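You operate a simulated robot arm through the tools that you are given. There is no shell and no other tool.

Carry out the task below with a simulated robot arm. There is one attempt and no reset: what you move stays moved.

JOB
Tighten the cradle, then dust, wax and buff the top of the moulding with brown ends.
Fine: black knob to TIGHT; white pad for dust and wax, blue rag to buff; both go back; stop, tin and mouldings stay put.

The check looks at the end state, three seconds after you hand in, the way a careful person would. Anything else that was tipped, shoved, dropped, spilled or broken makes it a failure.

ROBOT AND FRAMES
A 7-joint arm with a fingered hand, fixed in place. Base frame: the origin is on the floor under the middle of its stand, x ahead of it, y to its left, z up; the work surface is at about z = 950. Readings come in mm, degrees, newtons and seconds.
It reaches about 1089 mm from its shoulder. Its first joint turns from -149.0 to 149.0 degrees. Payload 3.5 kg.
The tool frame sits at the grasp point between the pads (the TCP): z along the fingers, y along the line on which they close. The tips reach 30 mm beyond it. The gripper opens to 104 mm; its body begins 35 mm behind the TCP. The gripper is a hand of 4 fingers: y runs from the thumb to the fingers, the wrist lies at [-15, -110, -186] in the tool frame, and closing takes about 1.5 s.
Orientation is that of the tool frame in the base frame, as a unit quaternion [x, y, z, w]. With the fingers straight down and the wrist toward the robot, the tool's x, y and z point along [0, 1, 0], [1, 0, 0] and [0, 0, -1] of the base frame.

CONTROLS
- The arm moves only by the tool nudge_tool. Its argument "commands" is text: rows parted by semicolons, each of 7 numbers parted by spaces: the turn, a rotation vector about the tool's x, y, z in degrees, then the shift along the tool's x, y, z in cm, then the finger opening in cm, from 0 to 10.4. In form: rx ry rz dx dy dz hand; .... A call has 1 to 20 rows; each row shifts and turns the commanded pose from where the row before left it, along the tool's axes as they then stand. A row lasts 0.2 s, in which the tool goes at most 50 mm and 8.6 degrees; a call with a longer step from one row to the next is refused whole, and so is a gripper value outside its range. Where a pose cannot be reached the arm comes as near as it can. A force on the tool above 90 N (or 10 N above the force at the start of the call, whichever is more), or a blocked arm, ends the call early, and 0.2 s more pass. Each finger travels about 45 mm/s and halts on what it meets, pressing with about 29 N; the grip force reading is that of the motor and also rises with nothing between the fingers. The clock runs only during rows and for 0.2 s after the last one: add rows that do not move to give the fingers time. It gives the time, the measured TCP pose, the force on the tool (base axes), the opening and the grip force at its end, in the units of the frame above (readings bear some noise), with the torque about the TCP (base axes, N m) and any sound that the robot's microphone picked up.
- Cameras (640 x 400 px; columns grow to the right, rows downward): "scene" is fixed at [48.7, -650.8, 1560.7]; the picture's right is [0.43, -0.90, 0.00], its down [-0.76, -0.36, -0.54] and it looks along [0.48, 0.23, -0.84] (base axes); focal length 270 px, centre (320, 200). "wrist" rides on the gripper at [61, -92, -130] in the tool frame; the picture's right is [-0.81, 0.27, -0.52], its down [-0.53, -0.71, 0.46] and it looks along [-0.24, 0.64, 0.72] (tool axes); focal length 275 px, centre (320, 200). There is no depth. A picture from a camera that has moved, and an enlarged one, comes with that camera's place and axes in the base frame and with its lens.
- grab_frame(camera): a new picture of that camera. The clock stands still meanwhile.
- raise_lower(by): slides the trunk up (or, below 0, down) by that many mm; the arm rides with it, the base frame stays. It gives what a move gives, with no picture.
- preshape(shape): the hand has 4 fingers and takes this shape, open, in about a second: jaw (thumb against the fingers, like two jaws); tri (thumb and two fingers); tip (a fingertip pinch); poke (one finger out to press); point (the index stretched); flat (the hand flat); cup (the hand cupped); fist (a fist). The gripper value then closes the fingers along that shape, each until it touches; the sizes above hold for jaw. It gives what a move gives, with no picture.
- zoom(camera, box): a new picture of the part [left, top, right, bottom] of that camera's present view, enlarged. The clock stands still meanwhile.
- hand_in(): hands the job in; it is judged then, once.

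Nothing tells you positions but the pictures and the camera data. Unless the task says otherwise, let go and move clear before handing in.

The tools are called as name(argument=value, ...) on one line, values as JSON. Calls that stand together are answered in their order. nudge_tool: Moves the arm, as the interface text tells. Its arguments: {"type":"object","properties":{"commands":{"type":"string"}},"required":["commands"]} The other tools are called the same way: raise_lower (by) moves the trunk up or down; preshape (shape) gives the hand a shape; grab_frame (camera) takes a picture; zoom (camera, box) takes an enlarged picture of a part of a camera's view; hand_in () hands the job in.

At the start:

```text
time_s: 0.0
tcp_pos: [396.6, -518.7, 1250.0]
tool_rot: [0.707, 0.707, 0.0, 0.0]
force: [-0.5, 0.0, -0.2]
ft_torque: [0.01, 0.03, -0.02]
opening: 103.7
gripper_force: 0.0
shape: jaw
trunk travel left (down, up): [-550.0, 160.0]
```

scene: 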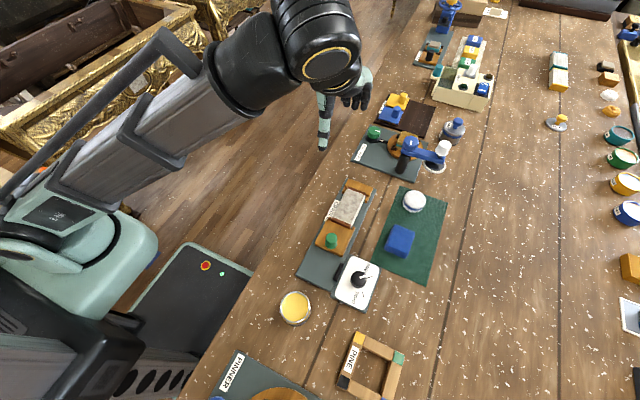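
wrist: 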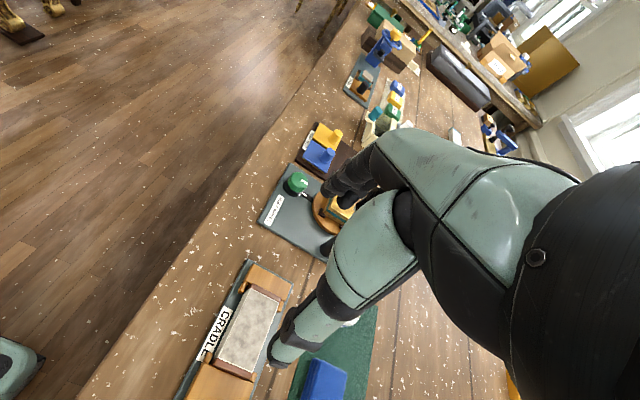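

I see a bench with a cradle holding a moulding, a black knob on a white dial plate, a tin of yellow wax, and a green mat with a white pad and blue rag. I'll zoom in to understand the details first.

zoom(camera="scene", box=[270, 160, 470, 330])

zoom(camera="scene", box=[320, 240, 400, 320])

zoom(camera="scene", box=[200, 280, 440, 400])

zoom(camera="scene", box=[340, 0, 540, 180])

zoom(camera="scene", box=[520, 30, 640, 400])

```text
2.35 times, centred on (370, 245) of scene
camera zoom: at [48.7, -650.8, 1560.7], right [0.43, -0.9, 0.0], down [-0.76, -0.36, -0.54], along [0.48, 0.23, -0.84], focal length 636 px, centre (202, 94)
```

zoom: 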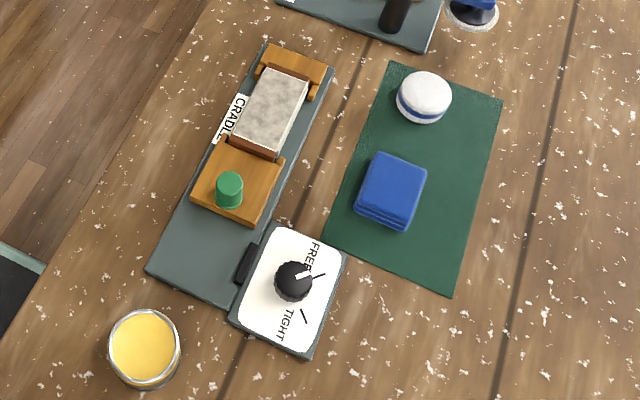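

```text
5.00 times, centred on (360, 280) of scene
camera zoom: at [48.7, -650.8, 1560.7], right [0.43, -0.9, 0.0], down [-0.76, -0.36, -0.54], along [0.48, 0.23, -0.84], focal length 1351 px, centre (120, -200)
```

zoom: 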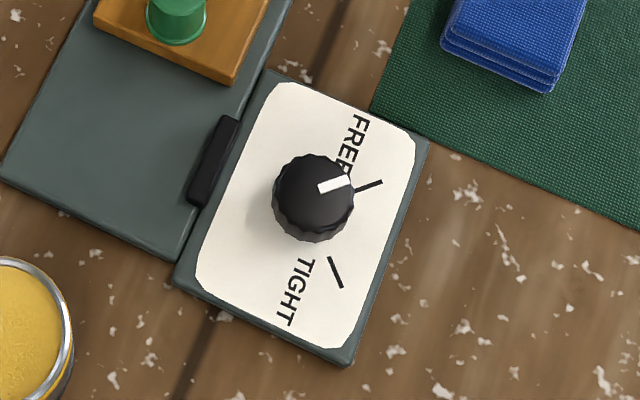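

```text
2.67 times, centred on (320, 340) of scene
camera zoom: at [48.7, -650.8, 1560.7], right [0.43, -0.9, 0.0], down [-0.76, -0.36, -0.54], along [0.48, 0.23, -0.84], focal length 721 px, centre (320, -173)
```

zoom: 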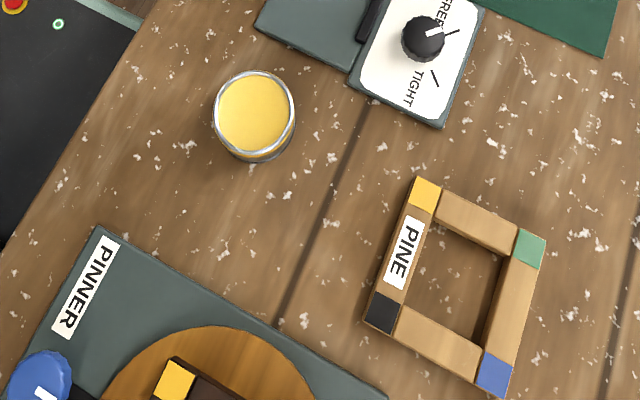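

```text
2.22 times, centred on (440, 90) of scene
camera zoom: at [48.7, -650.8, 1560.7], right [0.43, -0.9, 0.0], down [-0.76, -0.36, -0.54], along [0.48, 0.23, -0.84], focal length 601 px, centre (53, 444)
```

zoom: 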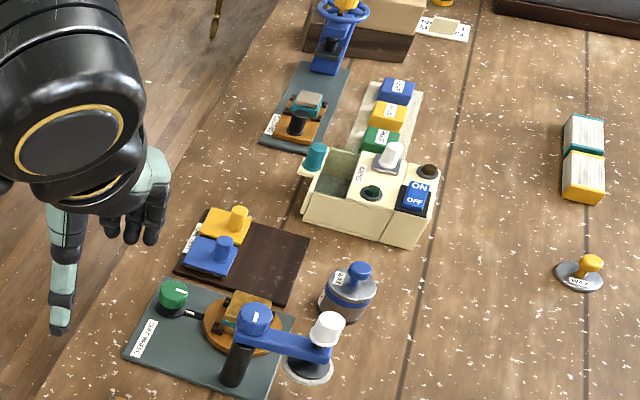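

```text
1.08 times, centred on (580, 215) of scene (not enlarged: the box is as wide or as high as the picture)
camera zoom: at [48.7, -650.8, 1560.7], right [0.43, -0.9, 0.0], down [-0.76, -0.36, -0.54], along [0.48, 0.23, -0.84], focal length 292 px, centre (39, 184)
```

zoom: 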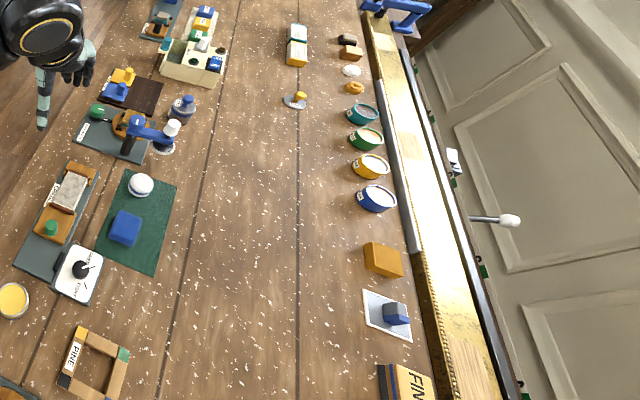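

I place the black knob near (235, -653), the pad near (487, -707), the rag near (367, -710), the moulding near (394, -565) and the tin near (127, -559). I'll take closer pictures from the wrist before moving on.

nudge_tool(commands="0 0 0 -2 -4 0 10.4; 0 0 0 -2 -4 0 10.4; 0 0 0 -2 -4 0 10.4; 0 0 0 -2 -4 0 10.4; 0 0 0 -2 -4 0 10.4")

grab_frame(camera="wrist")

grab_frame(camera="scene")

```text
time_s: 1.0
tcp_pos: [247.3, -591.6, 1253.1]
tool_rot: [0.712, 0.702, 0.002, -0.002]
force: [-10.0, -53.9, 34.7]
ft_torque: [9.78, 2.16, 6.11]
opening: 103.9
gripper_force: 0.1
shape: jaw
trunk travel left (down, up): [-550.0, 160.0]
stopped in row 4: the force on the tool passed its limit at 136 N (the readings are from after the stop); the commanded pose is now the measured one
```

```text
taken
camera wrist: at [155.3, -529.5, 1381.9], right [0.26, -0.82, 0.52], down [-0.72, -0.52, -0.46], along [0.64, -0.25, -0.72], focal length 275 px, centre (320, 200)
```

wrist: 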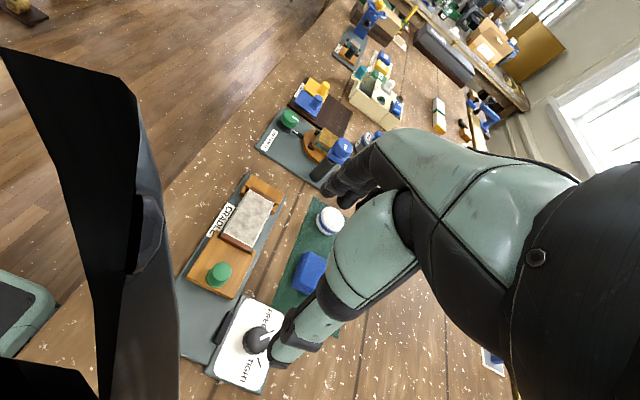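

```text
taken
```

scene: 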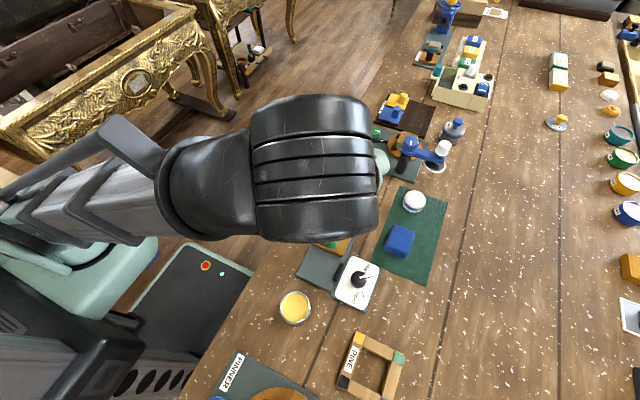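

The arm stopped on contact: a black object lies to the left of the wrist camera, which looks like one of the arm's own links. I'll look closely before backing off.

zoom(camera="wrist", box=[0, 40, 320, 400])

zoom(camera="scene", box=[0, 60, 400, 330])

```text
1.11 times, centred on (160, 220) of wrist
camera zoom: at [155.3, -529.5, 1381.9], right [0.26, -0.82, 0.52], down [-0.72, -0.52, -0.46], along [0.64, -0.25, -0.72], focal length 306 px, centre (498, 178)
```

zoom: 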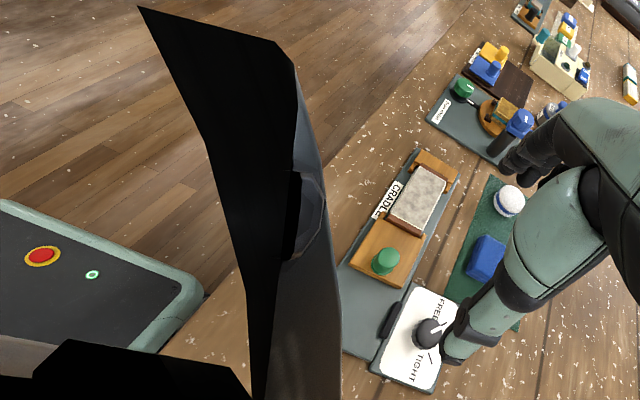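

```text
1.48 times, centred on (200, 195) of scene
camera zoom: at [48.7, -650.8, 1560.7], right [0.43, -0.9, 0.0], down [-0.76, -0.36, -0.54], along [0.48, 0.23, -0.84], focal length 400 px, centre (498, 207)
```

zoom: 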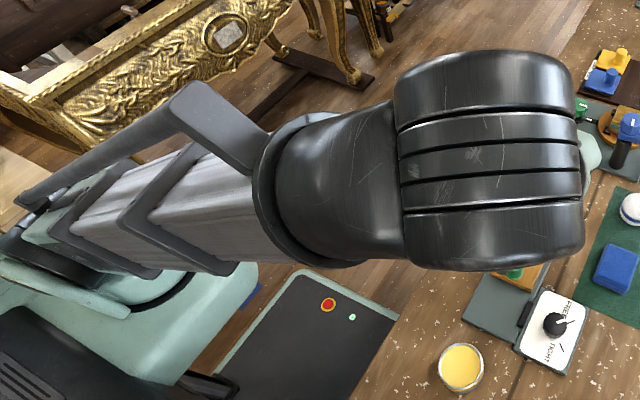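

The dark shape is the guard bar on my own forearm: the hand was turned too far from the arm's radial direction. I'll back off and rotate the hand so that the wrist points toward the robot.

nudge_tool(commands="0 0 0 1 2 0 10.4; 0 0 0 2 4 0 10.4; 0 0 8 0 0 0 10.4; 0 0 8 0 0 0 10.4; 0 0 8 0 0 0 10.4; 0 0 8 0 0 0 10.4; 0 0 8 0 0 0 10.4; 0 0 8 0 0 0 10.4; 0 0 8 0 0 0 10.4; 0 0 0 0 0 0 10.4")

grab_frame(camera="scene")

grab_frame(camera="wrist")

```text
time_s: 3.2
tcp_pos: [306.5, -562.9, 1251.5]
tool_rot: [0.959, 0.283, 0.001, 0.0]
force: [0.4, 0.3, 0.1]
ft_torque: [-0.05, 0.01, 0.02]
opening: 103.8
gripper_force: 0.1
shape: jaw
trunk travel left (down, up): [-550.0, 160.0]
```

```text
taken
```

scene: 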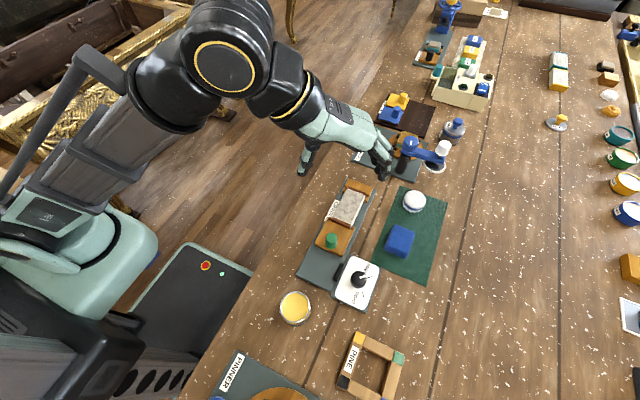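

```text
taken
camera wrist: at [307.1, -452.8, 1382.7], right [-0.53, -0.67, 0.51], down [-0.83, 0.31, -0.46], along [0.15, -0.67, -0.73], focal length 275 px, centre (320, 200)
```

wrist: 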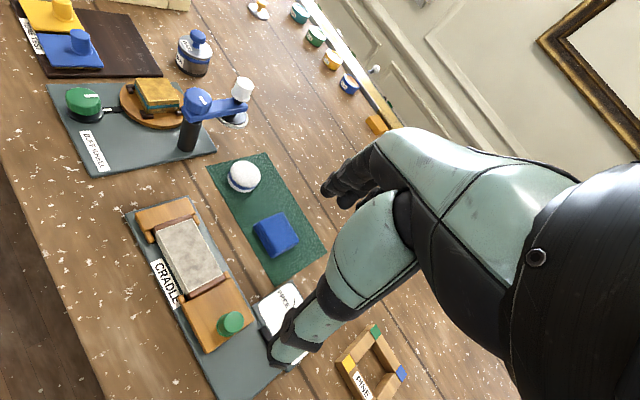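

The arm is free again and the hand faces outward from the robot. Now I'll zoom in on the cradle, pad and rag from this view.

zoom(camera="wrist", box=[110, 180, 330, 400])

zoom(camera="wrist", box=[200, 140, 340, 290])

zoom(camera="scene", box=[290, 170, 390, 260])

zoom(camera="scene", box=[375, 180, 435, 260])

zoom(camera="scene", box=[260, 270, 330, 340])

```text
1.82 times, centred on (220, 290) of wrist
camera zoom: at [307.1, -452.8, 1382.7], right [-0.53, -0.67, 0.51], down [-0.83, 0.31, -0.46], along [0.15, -0.67, -0.73], focal length 500 px, centre (502, 36)
```

zoom: 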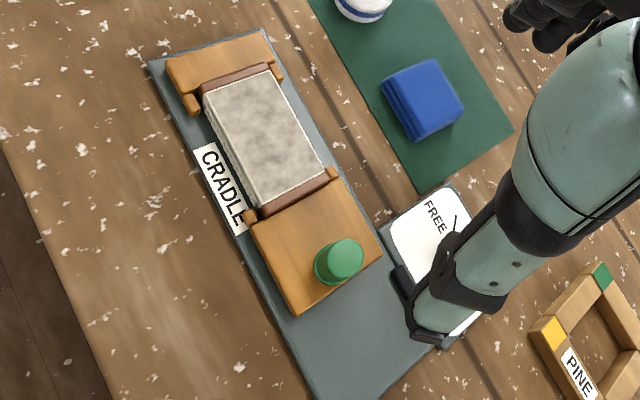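

```text
2.67 times, centred on (270, 215) of wrist
camera zoom: at [307.1, -452.8, 1382.7], right [-0.53, -0.67, 0.51], down [-0.83, 0.31, -0.46], along [0.15, -0.67, -0.73], focal length 734 px, centre (453, 160)
```

zoom: 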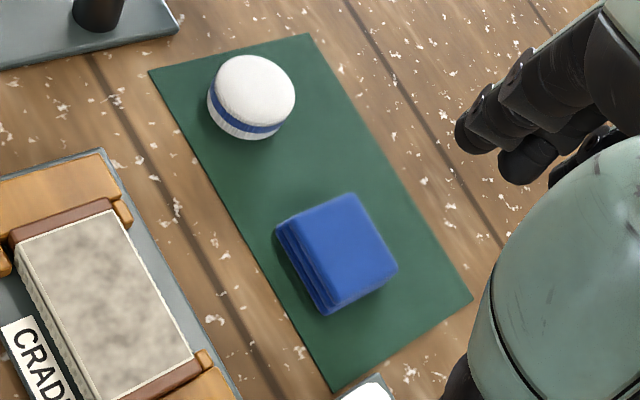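

```text
4.44 times, centred on (340, 215) of scene
camera zoom: at [48.7, -650.8, 1560.7], right [0.43, -0.9, 0.0], down [-0.76, -0.36, -0.54], along [0.48, 0.23, -0.84], focal length 1201 px, centre (231, 133)
```

zoom: 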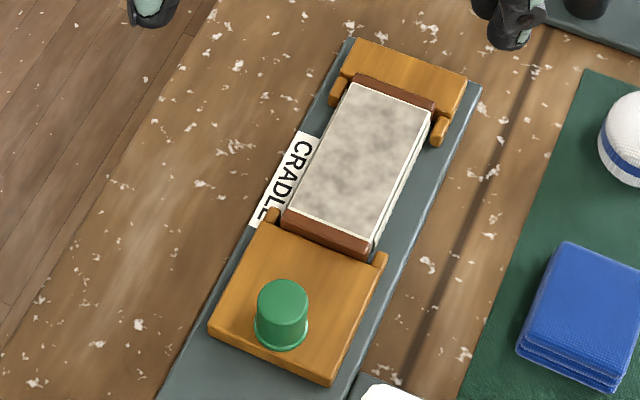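

```text
5.00 times, centred on (405, 220) of scene
camera zoom: at [48.7, -650.8, 1560.7], right [0.43, -0.9, 0.0], down [-0.76, -0.36, -0.54], along [0.48, 0.23, -0.84], focal length 1351 px, centre (-105, 100)
```

zoom: 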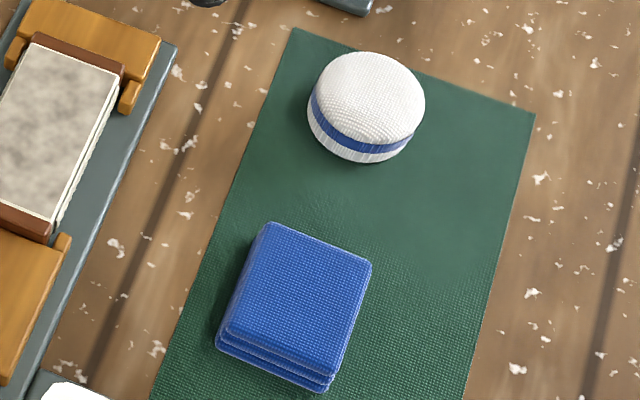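

```text
5.71 times, centred on (295, 305) of scene
camera zoom: at [48.7, -650.8, 1560.7], right [0.43, -0.9, 0.0], down [-0.76, -0.36, -0.54], along [0.48, 0.23, -0.84], focal length 1544 px, centre (463, -400)
```

zoom: 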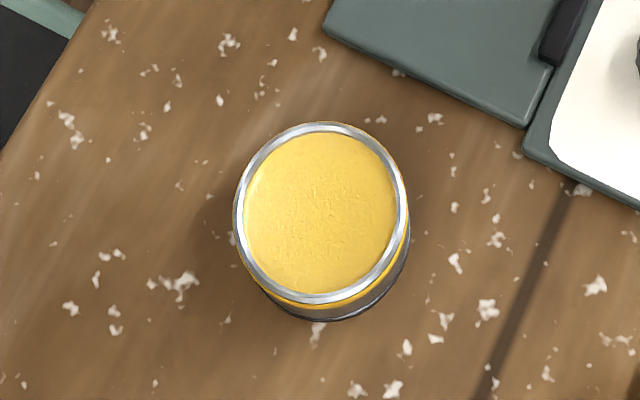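

I see the knob pointer at FREE, and TIGHT is about a 90° clockwise turn away (pointer from about -45° to -135° in base axes). I'll move above the knob, turned to the start side of that rotation.

nudge_tool(commands="0 0 0 -2.18 0.74 2 10.4; 0 0 0 -2.18 0.74 2 10.4; 0 0 0 -2.18 0.74 2 10.4; 0 0 0 -2.18 0.74 2 10.4; 0 0 0 -2.18 0.74 2 10.4; 0 0 -8 0 0 0 10.4; 0 0 -8 0 0 0 10.4; 0 0 -8 0 0 0 10.4; 0 0 -8 0 0 0 10.4; 0 0 0 0 0 0 8")

grab_frame(camera="scene")

grab_frame(camera="wrist")

```text
time_s: 5.4
tcp_pos: [236.2, -652.6, 1151.7]
tool_rot: [0.843, 0.538, 0.002, 0.001]
force: [0.9, -0.3, -0.1]
ft_torque: [-0.02, 0.01, -0.01]
opening: 80.4
gripper_force: 0.0
shape: jaw
trunk travel left (down, up): [-550.0, 160.0]
```

```text
taken
```

scene: 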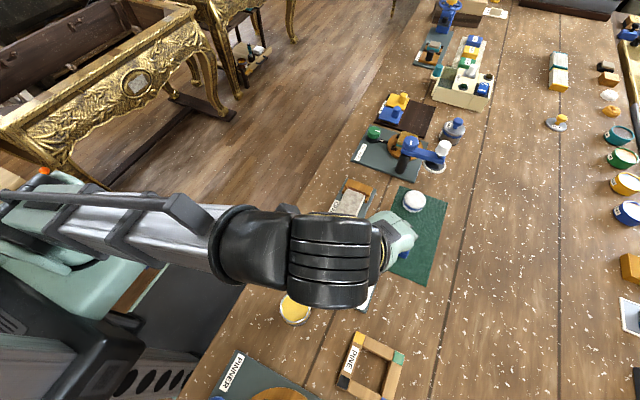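

```text
taken
camera wrist: at [177.3, -559.8, 1282.4], right [-0.09, -0.85, 0.51], down [-0.87, -0.18, -0.46], along [0.48, -0.49, -0.72], focal length 275 px, centre (320, 200)
```

wrist: 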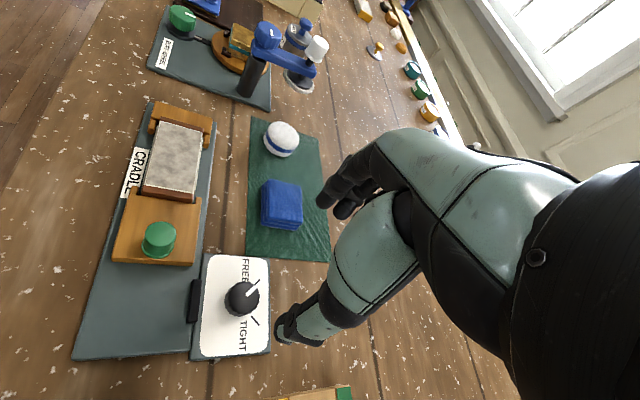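

The TCP now sits over the knob's computed position. I'll zoom in to refine the knob's centre and height by intersecting views.

zoom(camera="wrist", box=[180, 240, 300, 360])

zoom(camera="wrist", box=[90, 100, 230, 280])

zoom(camera="wrist", box=[240, 110, 340, 240])

```text
3.33 times, centred on (240, 300) of wrist
camera zoom: at [177.3, -559.8, 1282.4], right [-0.09, -0.85, 0.51], down [-0.87, -0.18, -0.46], along [0.48, -0.49, -0.72], focal length 918 px, centre (587, -133)
```

zoom: 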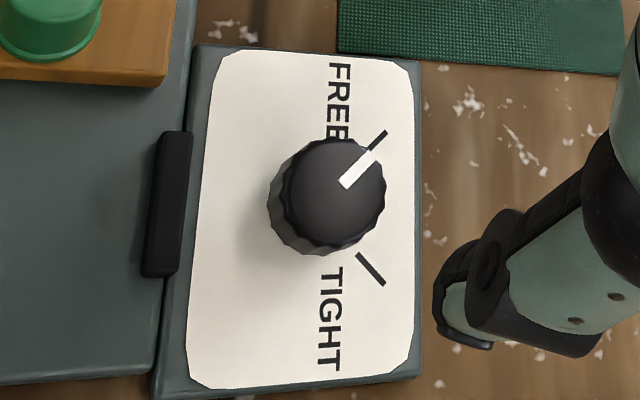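

```text
2.22 times, centred on (160, 190) of wrist
camera zoom: at [177.3, -559.8, 1282.4], right [-0.09, -0.85, 0.51], down [-0.87, -0.18, -0.46], along [0.48, -0.49, -0.72], focal length 612 px, centre (676, 222)
```

zoom: 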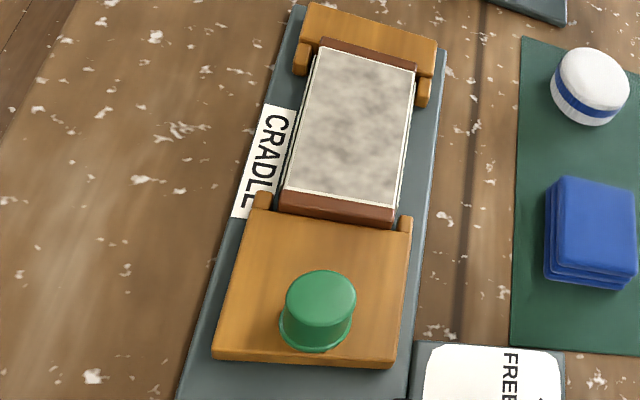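

```text
3.08 times, centred on (290, 175) of wrist
camera zoom: at [177.3, -559.8, 1282.4], right [-0.09, -0.85, 0.51], down [-0.87, -0.18, -0.46], along [0.48, -0.49, -0.72], focal length 847 px, centre (412, 277)
```

zoom: 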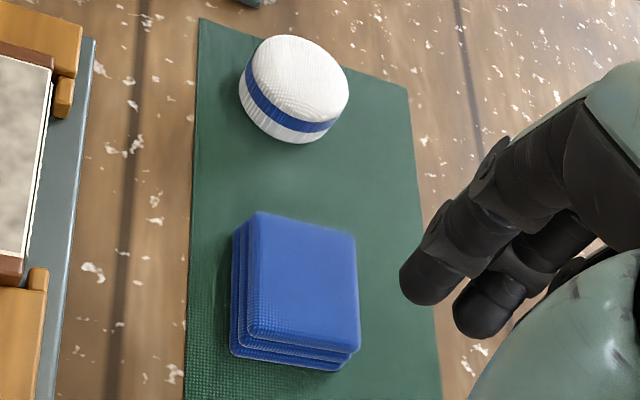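

Two views agree: the knob top is centred near (236, -652, 985), about 33 mm wide, standing on a plate at about 958. I'll lower over it with a moderate opening.

nudge_tool(commands="0 0 0 0 0 3 6.5; 0 0 0 0 0 3 6.5; 0 0 0 0 0 3 6.5; 0 0 0 0 0 2 6.5; 0 0 0 0 0 1.5 6.5; 0 0 0 0 0 0 6.5; 0 0 0 0 0 0 6.5")

grab_frame(camera="wrist")

grab_frame(camera="scene")

```text
time_s: 7.0
tcp_pos: [237.3, -653.3, 1026.8]
tool_rot: [0.843, 0.537, 0.003, -0.001]
force: [0.3, -0.5, 0.3]
ft_torque: [-0.02, 0.01, -0.01]
opening: 65.2
gripper_force: 0.1
shape: jaw
trunk travel left (down, up): [-550.0, 160.0]
```

```text
taken
camera wrist: at [178.4, -559.1, 1157.5], right [-0.09, -0.85, 0.51], down [-0.87, -0.18, -0.46], along [0.48, -0.49, -0.72], focal length 275 px, centre (320, 200)
```

wrist: 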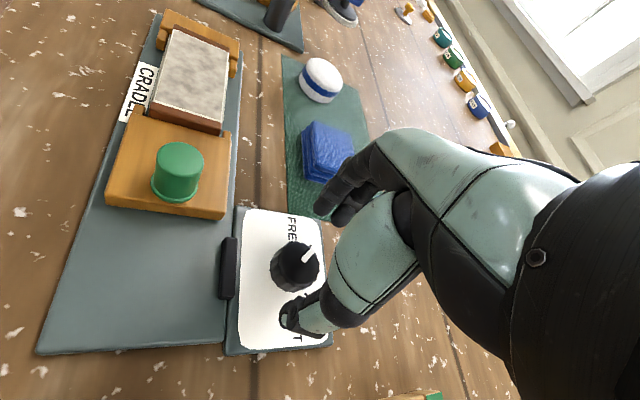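

```text
taken
```

scene: 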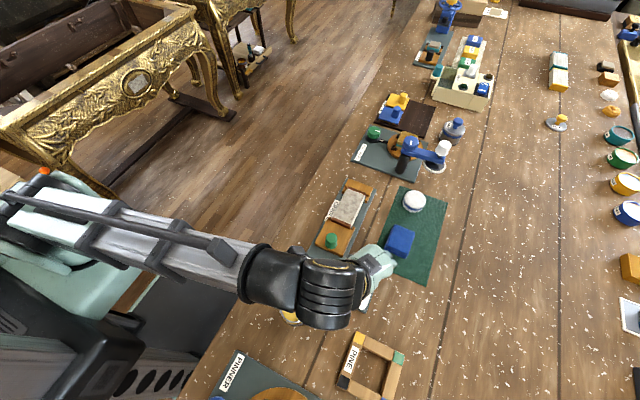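

The TCP is about 40 mm above the knob top and nearly centred on it. I'll trim the position and lower to z ≈ 999 so that the tips stay above the plate.

nudge_tool(commands="0 0 0 0.06 -0.17 1 6.5; 0 0 0 0 0 1 6.5; 0 0 0 0 0 0.8 6.5; 0 0 0 0 0 0 6.5; 0 0 0 0 0 0 6.5")

grab_frame(camera="wrist")

zoom(camera="wrist", box=[230, 170, 390, 350])

```text
time_s: 8.2
tcp_pos: [237.0, -651.9, 998.4]
tool_rot: [0.843, 0.538, 0.003, -0.001]
force: [-0.5, -0.2, -0.3]
ft_torque: [0.0, -0.03, 0.0]
opening: 65.2
gripper_force: 0.1
shape: jaw
trunk travel left (down, up): [-550.0, 160.0]
```

```text
taken
camera wrist: at [177.6, -557.9, 1128.7], right [-0.09, -0.85, 0.51], down [-0.87, -0.18, -0.46], along [0.48, -0.49, -0.72], focal length 275 px, centre (320, 200)
```

wrist: 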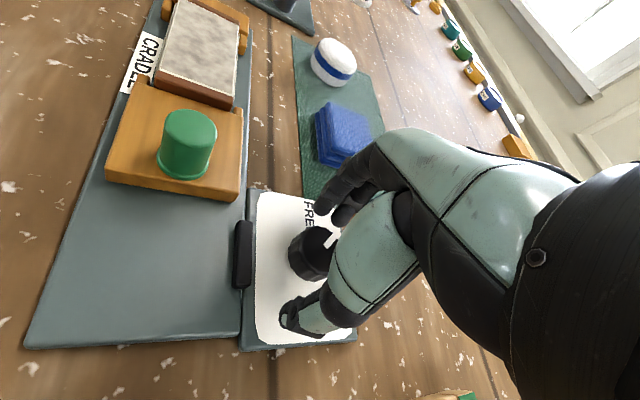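

```text
2.22 times, centred on (310, 260) of wrist
camera zoom: at [177.6, -557.9, 1128.7], right [-0.09, -0.85, 0.51], down [-0.87, -0.18, -0.46], along [0.48, -0.49, -0.72], focal length 612 px, centre (342, 67)
```

zoom: 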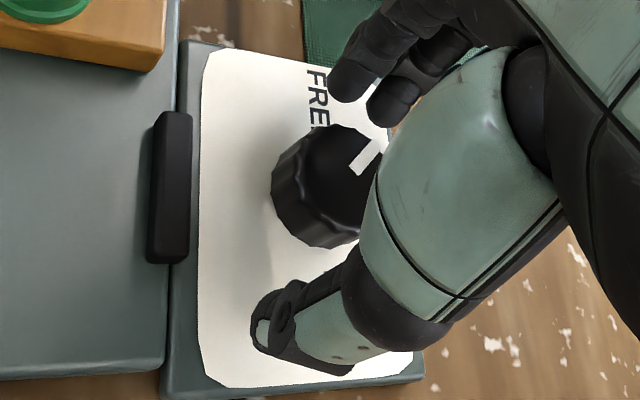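

The knob sits between the thumb and fingers. I'll close on it.

nudge_tool(commands="0 0 0 0 0 0 5; 0 0 0 0 0 0 4; 0 0 0 0 0 0 3; 0 0 0 0 0 0 2.5; 0 0 0 0 0 0 2.5; 0 0 0 0 0 0 2.5; 0 0 0 0 0 0 2.5")

zoom(camera="wrist", box=[230, 170, 390, 350])

```text
time_s: 9.8
tcp_pos: [236.5, -651.8, 997.9]
tool_rot: [0.843, 0.537, 0.003, -0.001]
force: [-3.7, 1.8, -2.4]
ft_torque: [0.06, 0.03, 0.03]
opening: 25.8
gripper_force: 29.0
shape: jaw
trunk travel left (down, up): [-550.0, 160.0]
```

```text
2.22 times, centred on (310, 260) of wrist
camera zoom: at [177.3, -557.8, 1128.6], right [-0.09, -0.85, 0.51], down [-0.87, -0.18, -0.46], along [0.48, -0.49, -0.72], focal length 612 px, centre (342, 67)
```

zoom: 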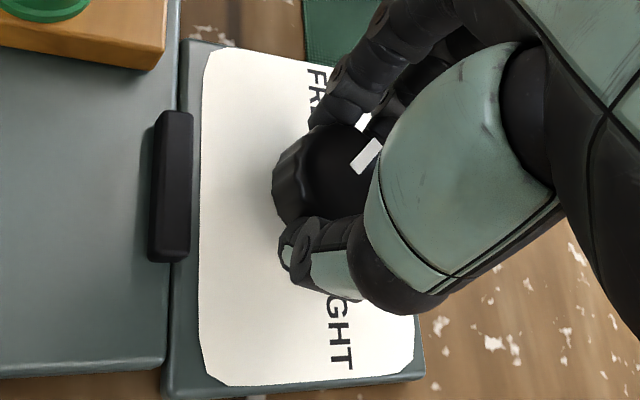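

I have a firm grip at 29 N. I'll turn clockwise as seen from above, the first part now.

nudge_tool(commands="0 0 6 0 0 0 2; 0 0 6 0 0 0 2; 0 0 6 0 0 0 2; 0 0 6 0 0 0 2; 0 0 6 0 0 0 2; 0 0 6 0 0 0 2; 0 0 6 0 0 0 2; 0 0 3 0 0 0 2; 0 0 0 0 0 0 2")

grab_frame(camera="wrist")

grab_frame(camera="scene")

```text
time_s: 11.8
tcp_pos: [237.3, -651.9, 998.7]
tool_rot: [0.985, 0.174, 0.002, -0.001]
force: [5.1, 3.6, -1.7]
ft_torque: [0.05, -0.16, 0.0]
opening: 25.3
gripper_force: 29.5
shape: jaw
trunk travel left (down, up): [-550.0, 160.0]
```

```text
taken
camera wrist: at [261.4, -544.5, 1129.2], right [-0.67, -0.54, 0.51], down [-0.74, 0.49, -0.46], along [-0.01, -0.69, -0.73], focal length 275 px, centre (320, 200)
```

wrist: 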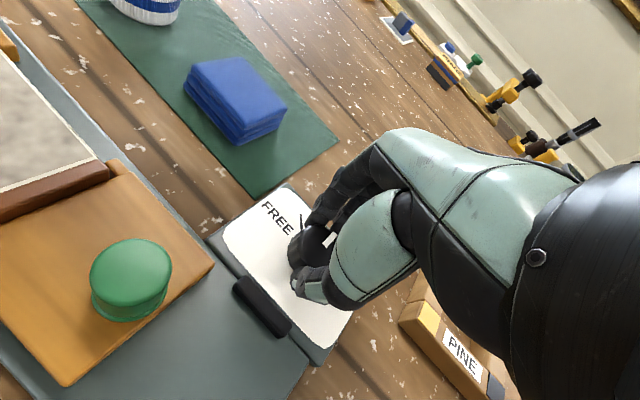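

```text
taken
```

scene: 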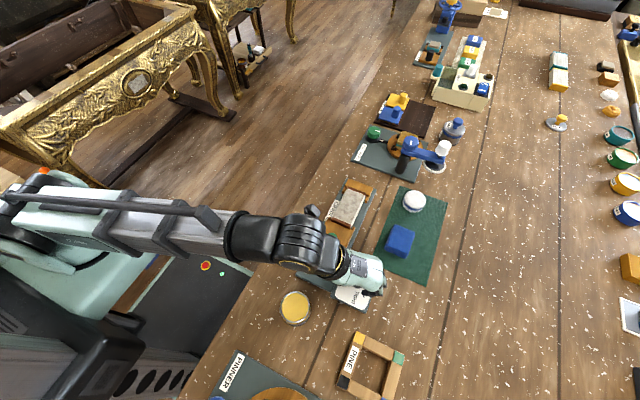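

The knob has turned 45° with the hand and everything is clear. I'll finish the other half of the turn.

nudge_tool(commands="0 0 6 0 0 0 2; 0 0 6 0 0 0 2; 0 0 6 0 0 0 2; 0 0 6 0 0 0 2; 0 0 6 0 0 0 2; 0 0 6 0 0 0 2; 0 0 6 0 0 0 2; 0 0 3 0 0 0 2; 0 0 0 0 0 0 2; 0 0 0 0 0 0 2")

grab_frame(camera="wrist")

grab_frame(camera="scene")

```text
time_s: 14.0
tcp_pos: [236.3, -650.2, 998.6]
tool_rot: [0.976, -0.217, 0.001, -0.001]
force: [13.0, -0.2, 1.1]
ft_torque: [-0.07, -0.27, 0.22]
opening: 24.8
gripper_force: 29.3
shape: jaw
trunk travel left (down, up): [-550.0, 160.0]
```

```text
taken
camera wrist: at [329.9, -594.3, 1129.1], right [-0.85, 0.09, 0.52], down [-0.18, 0.87, -0.45], along [-0.49, -0.48, -0.73], focal length 275 px, centre (320, 200)
```

wrist: 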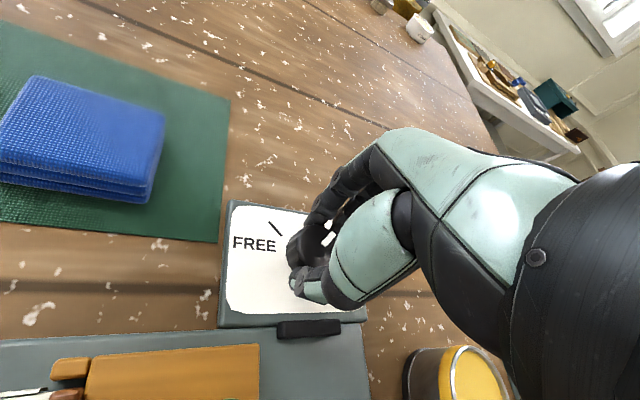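

```text
taken
```

scene: 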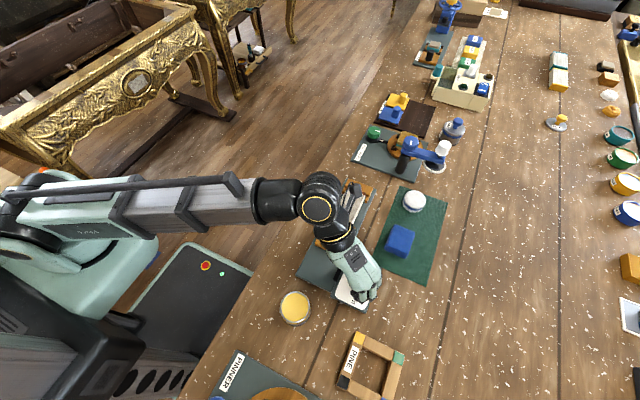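

The hand has turned a full 90°. I'll release the knob with a small opening, rise, and check the pointer.

nudge_tool(commands="0 0 0 0 0 0 4.5; 0 0 0 0 0 0 4.8; 0 0 0 0 0 0 4.8; 0 0 0 0 0 0 4.8; 0 0 0 0 0 -1 4.8; 0 0 0 0 0 -2 4.8; 0 0 0 0 0 -3 4.8; 0 0 0 0 0 -4 5; 0 0 0 0 0 -4 6; 0 0 0 0 0 -4 8; 0 0 0 0 0 0 10")

grab_frame(camera="wrist")

zoom(camera="scene", box=[320, 240, 400, 320])

```text
time_s: 16.4
tcp_pos: [234.4, -651.6, 1179.2]
tool_rot: [0.976, -0.216, 0.002, -0.003]
force: [0.1, -0.5, -0.3]
ft_torque: [-0.01, -0.04, 0.02]
opening: 99.7
gripper_force: 0.0
shape: jaw
trunk travel left (down, up): [-550.0, 160.0]
```

```text
taken
camera wrist: at [328.1, -594.9, 1308.9], right [-0.85, 0.09, 0.52], down [-0.18, 0.87, -0.45], along [-0.49, -0.48, -0.73], focal length 275 px, centre (320, 200)
```

wrist: 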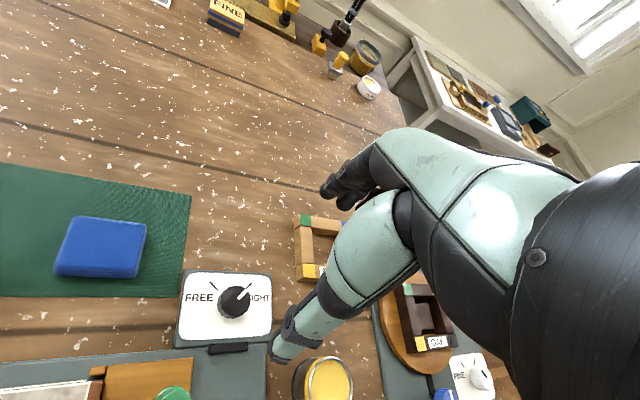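

```text
5.00 times, centred on (360, 280) of scene
camera zoom: at [48.7, -650.8, 1560.7], right [0.43, -0.9, 0.0], down [-0.76, -0.36, -0.54], along [0.48, 0.23, -0.84], focal length 1351 px, centre (120, -200)
```

zoom: 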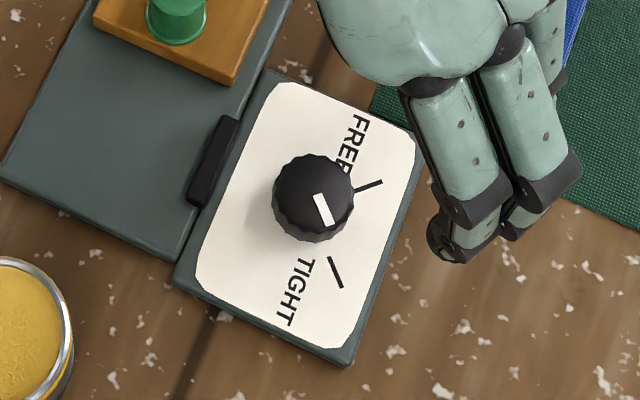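

The pointer now lines up toward TIGHT. I'll zoom in to verify it and check the wrist view of the knob.

zoom(camera="wrist", box=[170, 250, 290, 360])

zoom(camera="wrist", box=[270, 330, 370, 400])

```text
3.64 times, centred on (230, 305) of wrist
camera zoom: at [328.1, -594.9, 1308.9], right [-0.85, 0.09, 0.52], down [-0.18, 0.87, -0.45], along [-0.49, -0.48, -0.73], focal length 1001 px, centre (647, -182)
```

zoom: 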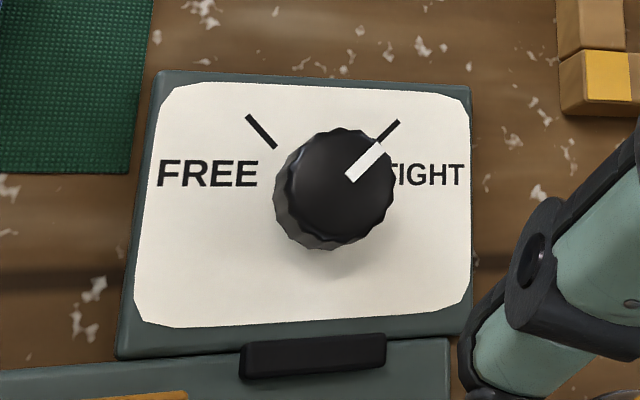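

```text
5.71 times, centred on (320, 365) of wrist
camera zoom: at [328.1, -594.9, 1308.9], right [-0.85, 0.09, 0.52], down [-0.18, 0.87, -0.45], along [-0.49, -0.48, -0.73], focal length 1573 px, centre (320, -743)
```

zoom: 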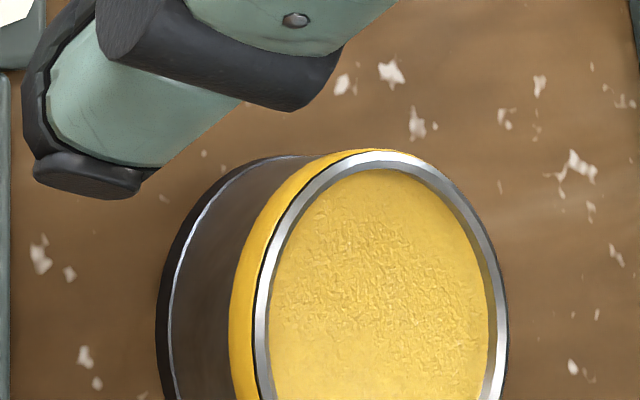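

The knob points squarely at TIGHT. Next is the white pad, which I put at about (491.5, -710), 60 mm wide and resting from about 952 to 980; I'll turn the hand so the jaws close along base y and move above it.

nudge_tool(commands="0 0 -8.35 0 0 0 10; 0 0 -8.35 0 0 0 10; 0 0 -8.35 0 0 0 10; 0 0 0 4.28 0.97 1 10; 0 0 0 4.28 0.97 1 10; 0 0 0 4.28 0.97 1 10; 0 0 0 4.28 0.97 1 10; 0 0 0 4.28 0.97 1 10; 0 0 0 4.28 0.97 1 10; 0 0 0 0 0 0 10; 0 0 0 0 0 0 10")

grab_frame(camera="wrist")

grab_frame(camera="scene")

```text
time_s: 18.8
tcp_pos: [493.2, -709.3, 1117.9]
tool_rot: [1.0, 0.001, 0.001, -0.002]
force: [0.1, 0.2, 0.2]
ft_torque: [0.0, 0.0, 0.0]
opening: 99.8
gripper_force: 0.1
shape: jaw
trunk travel left (down, up): [-550.0, 160.0]
```

```text
taken
camera wrist: at [553.6, -617.8, 1248.4], right [-0.81, -0.28, 0.51], down [-0.53, 0.71, -0.45], along [-0.24, -0.64, -0.73], focal length 275 px, centre (320, 200)
```

wrist: 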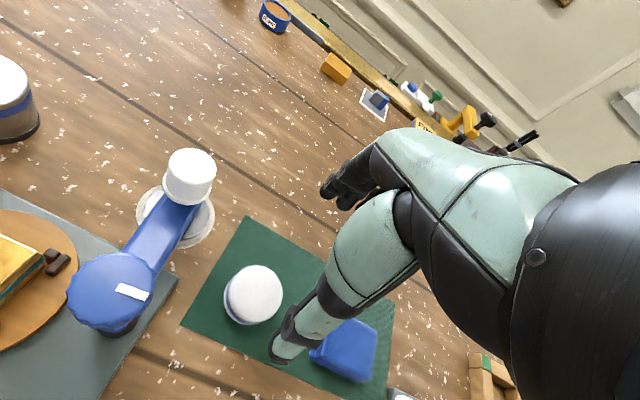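

```text
taken
```

scene: 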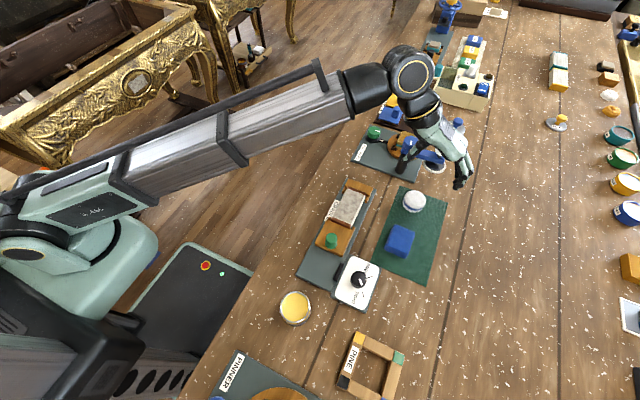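

The hand is above the pad. I'll zoom in for a final fix on its position and height before lowering.

zoom(camera="wrist", box=[200, 230, 320, 360])

zoom(camera="scene", box=[385, 170, 485, 230])

```text
3.08 times, centred on (260, 295) of wrist
camera zoom: at [553.6, -617.8, 1248.4], right [-0.81, -0.28, 0.51], down [-0.53, 0.71, -0.45], along [-0.24, -0.64, -0.73], focal length 847 px, centre (505, -92)
```

zoom: 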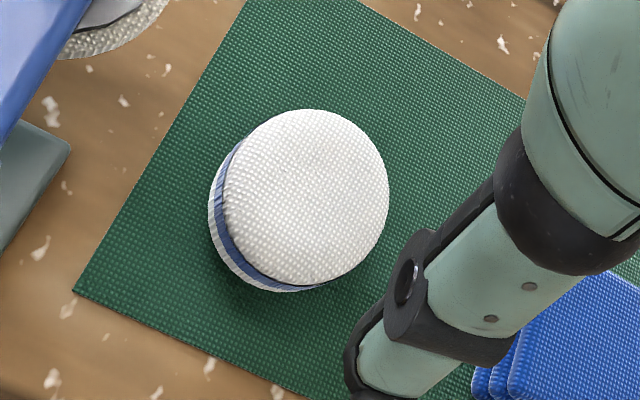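

```text
6.40 times, centred on (435, 200) of scene
camera zoom: at [48.7, -650.8, 1560.7], right [0.43, -0.9, 0.0], down [-0.76, -0.36, -0.54], along [0.48, 0.23, -0.84], focal length 1730 px, centre (-416, 200)
```

zoom: 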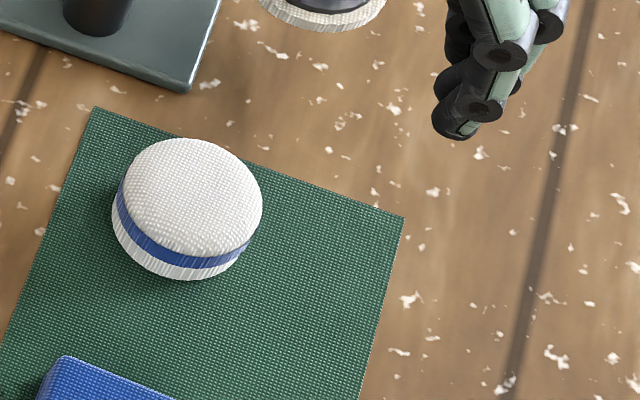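

The pad centre is confirmed at about (490.5, -710), roughly 55 mm wide with its top at about 980. I'll lower to z ≈ 991, so that several mm of the pad stay below the fingertips.

nudge_tool(commands="0 0 0 -0.27 0.07 3 9.5; 0 0 0 0 0 3 9.5; 0 0 0 0 0 3 9.5; 0 0 0 0 0 2 9.5; 0 0 0 0 0 1.0 9.5; 0 0 0 0 0 0.7 9.5; 0 0 0 0 0 0 9.5; 0 0 0 0 0 0 9.5")

grab_frame(camera="wrist")

zoom(camera="scene", box=[370, 110, 490, 230])

```text
time_s: 20.6
tcp_pos: [489.6, -710.0, 993.1]
tool_rot: [1.0, 0.001, 0.002, -0.002]
force: [-0.2, -0.1, 0.4]
ft_torque: [-0.03, -0.03, 0.0]
opening: 95.1
gripper_force: 0.1
shape: jaw
trunk travel left (down, up): [-550.0, 160.0]
```

```text
taken
camera wrist: at [549.9, -618.3, 1122.9], right [-0.81, -0.28, 0.51], down [-0.53, 0.71, -0.45], along [-0.24, -0.64, -0.73], focal length 275 px, centre (320, 200)
```

wrist: 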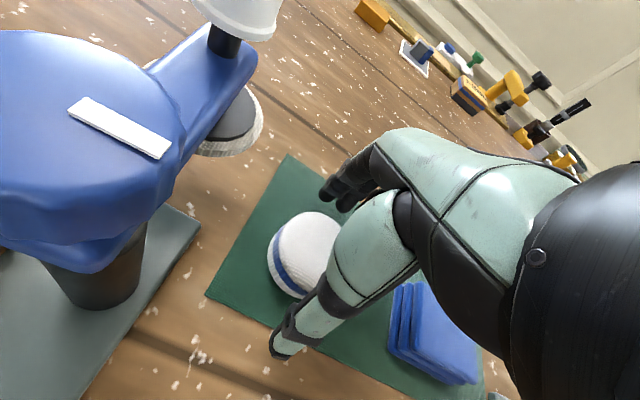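

```text
3.33 times, centred on (430, 170) of scene
camera zoom: at [48.7, -650.8, 1560.7], right [0.43, -0.9, 0.0], down [-0.76, -0.36, -0.54], along [0.48, 0.23, -0.84], focal length 901 px, centre (-47, 300)
```

zoom: 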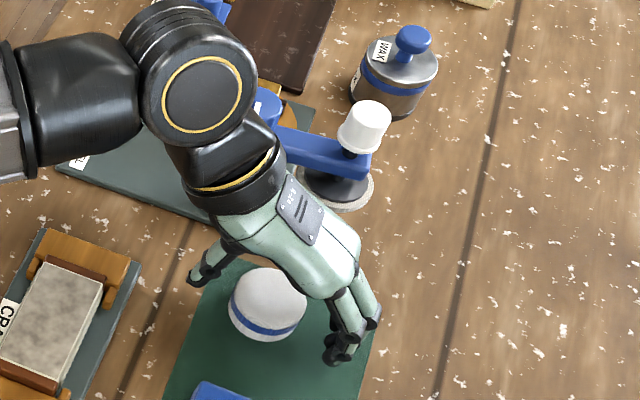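

The pad is centred between thumb and fingers. I'll lower 2 mm more and close on it.

nudge_tool(commands="0 0 0 0.05 0 0.2 8; 0 0 0 0 0 0 7; 0 0 0 0 0 0 6; 0 0 0 0 0 0 5; 0 0 0 0 0 0 4; 0 0 0 0 0 0 4; 0 0 0 0 0 0 4; 0 0 0 0 0 0 4; 0 0 0 0 0 0 4")

zoom(camera="wrist", box=[220, 150, 400, 370])

zoom(camera="scene", box=[370, 150, 460, 230])

```text
time_s: 22.6
tcp_pos: [491.0, -709.4, 989.6]
tool_rot: [1.0, 0.0, 0.002, -0.002]
force: [-0.8, -0.1, 0.7]
ft_torque: [0.0, 0.0, 0.01]
opening: 46.0
gripper_force: 28.9
shape: jaw
trunk travel left (down, up): [-550.0, 160.0]
```

```text
1.82 times, centred on (310, 260) of wrist
camera zoom: at [550.4, -618.5, 1120.8], right [-0.81, -0.28, 0.51], down [-0.53, 0.71, -0.45], along [-0.24, -0.64, -0.73], focal length 500 px, centre (338, 91)
```

zoom: 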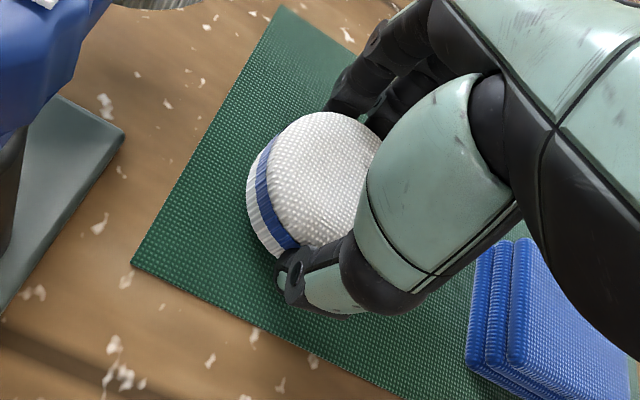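

```text
5.00 times, centred on (415, 190) of scene
camera zoom: at [48.7, -650.8, 1560.7], right [0.43, -0.9, 0.0], down [-0.76, -0.36, -0.54], along [0.48, 0.23, -0.84], focal length 1351 px, centre (-155, 250)
```

zoom: 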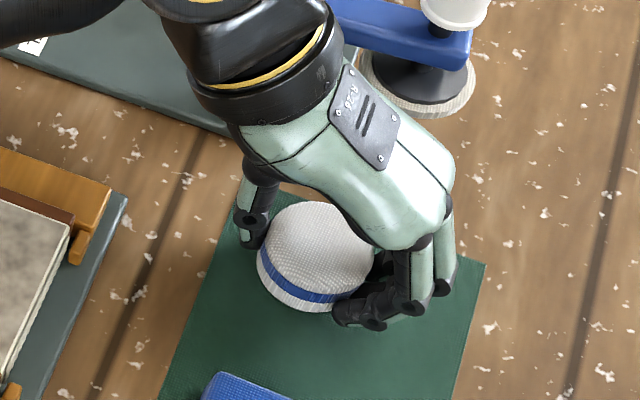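

The grip reads 29 N on the pad. I'll lift it straight up and check that it hangs level.

nudge_tool(commands="0 0 0 0 0 -0.5 4; 0 0 0 0 0 -1 4; 0 0 0 0 0 -2 4; 0 0 0 0 0 -3 4; 0 0 0 0 0 -3 4; 0 0 0 0 0 0 4")

zoom(camera="wrist", box=[220, 150, 400, 370])

zoom(camera="scene", box=[370, 130, 470, 230])

```text
time_s: 24.0
tcp_pos: [490.1, -710.5, 1085.0]
tool_rot: [1.0, 0.001, 0.001, -0.002]
force: [-0.1, -1.0, -0.6]
ft_torque: [0.0, 0.0, -0.02]
opening: 45.7
gripper_force: 29.0
shape: jaw
trunk travel left (down, up): [-550.0, 160.0]
```

```text
1.82 times, centred on (310, 260) of wrist
camera zoom: at [551.2, -619.2, 1216.2], right [-0.81, -0.28, 0.51], down [-0.53, 0.71, -0.45], along [-0.24, -0.64, -0.73], focal length 500 px, centre (338, 91)
```

zoom: 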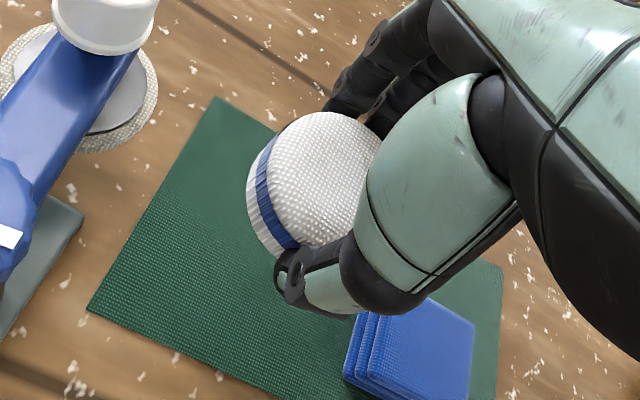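

```text
4.00 times, centred on (420, 180) of scene
camera zoom: at [48.7, -650.8, 1560.7], right [0.43, -0.9, 0.0], down [-0.76, -0.36, -0.54], along [0.48, 0.23, -0.84], focal length 1081 px, centre (-80, 280)
```

zoom: 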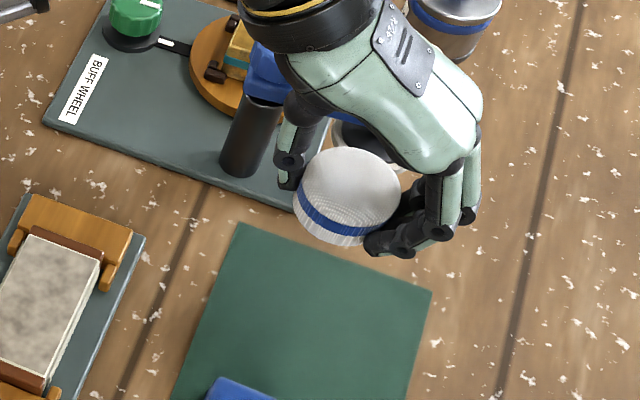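

The pad hangs level, its underside about 37.6 mm below the TCP. I'll carry it over the moulding (top about x 352–450, y -589 to -541, z ≈ 976).

nudge_tool(commands="0 0 0 -1.5 -3.64 0.375 4; 0 0 0 -1.5 -3.64 0.375 4; 0 0 0 -1.5 -3.64 0.375 4; 0 0 0 -1.5 -3.64 0.375 4; 0 0 0 0 0 0 4; 0 0 0 0 0 0 4")

grab_frame(camera="wrist")

grab_frame(camera="scene")

```text
time_s: 25.4
tcp_pos: [429.1, -565.1, 1068.8]
tool_rot: [1.0, 0.001, 0.002, -0.002]
force: [-0.4, 0.2, 0.2]
ft_torque: [-0.01, 0.03, -0.01]
opening: 45.8
gripper_force: 29.2
shape: jaw
trunk travel left (down, up): [-550.0, 160.0]
```

```text
taken
camera wrist: at [489.2, -473.9, 1200.1], right [-0.81, -0.28, 0.51], down [-0.53, 0.71, -0.45], along [-0.24, -0.64, -0.73], focal length 275 px, centre (320, 200)
```

wrist: 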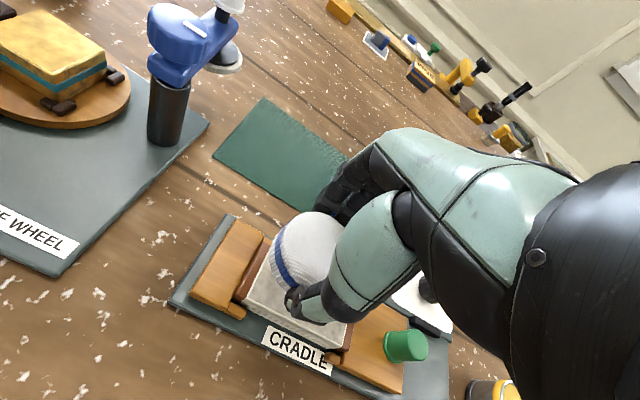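

```text
taken
```

scene: 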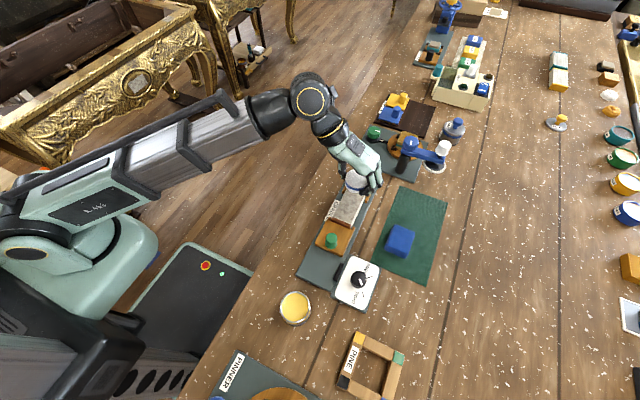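

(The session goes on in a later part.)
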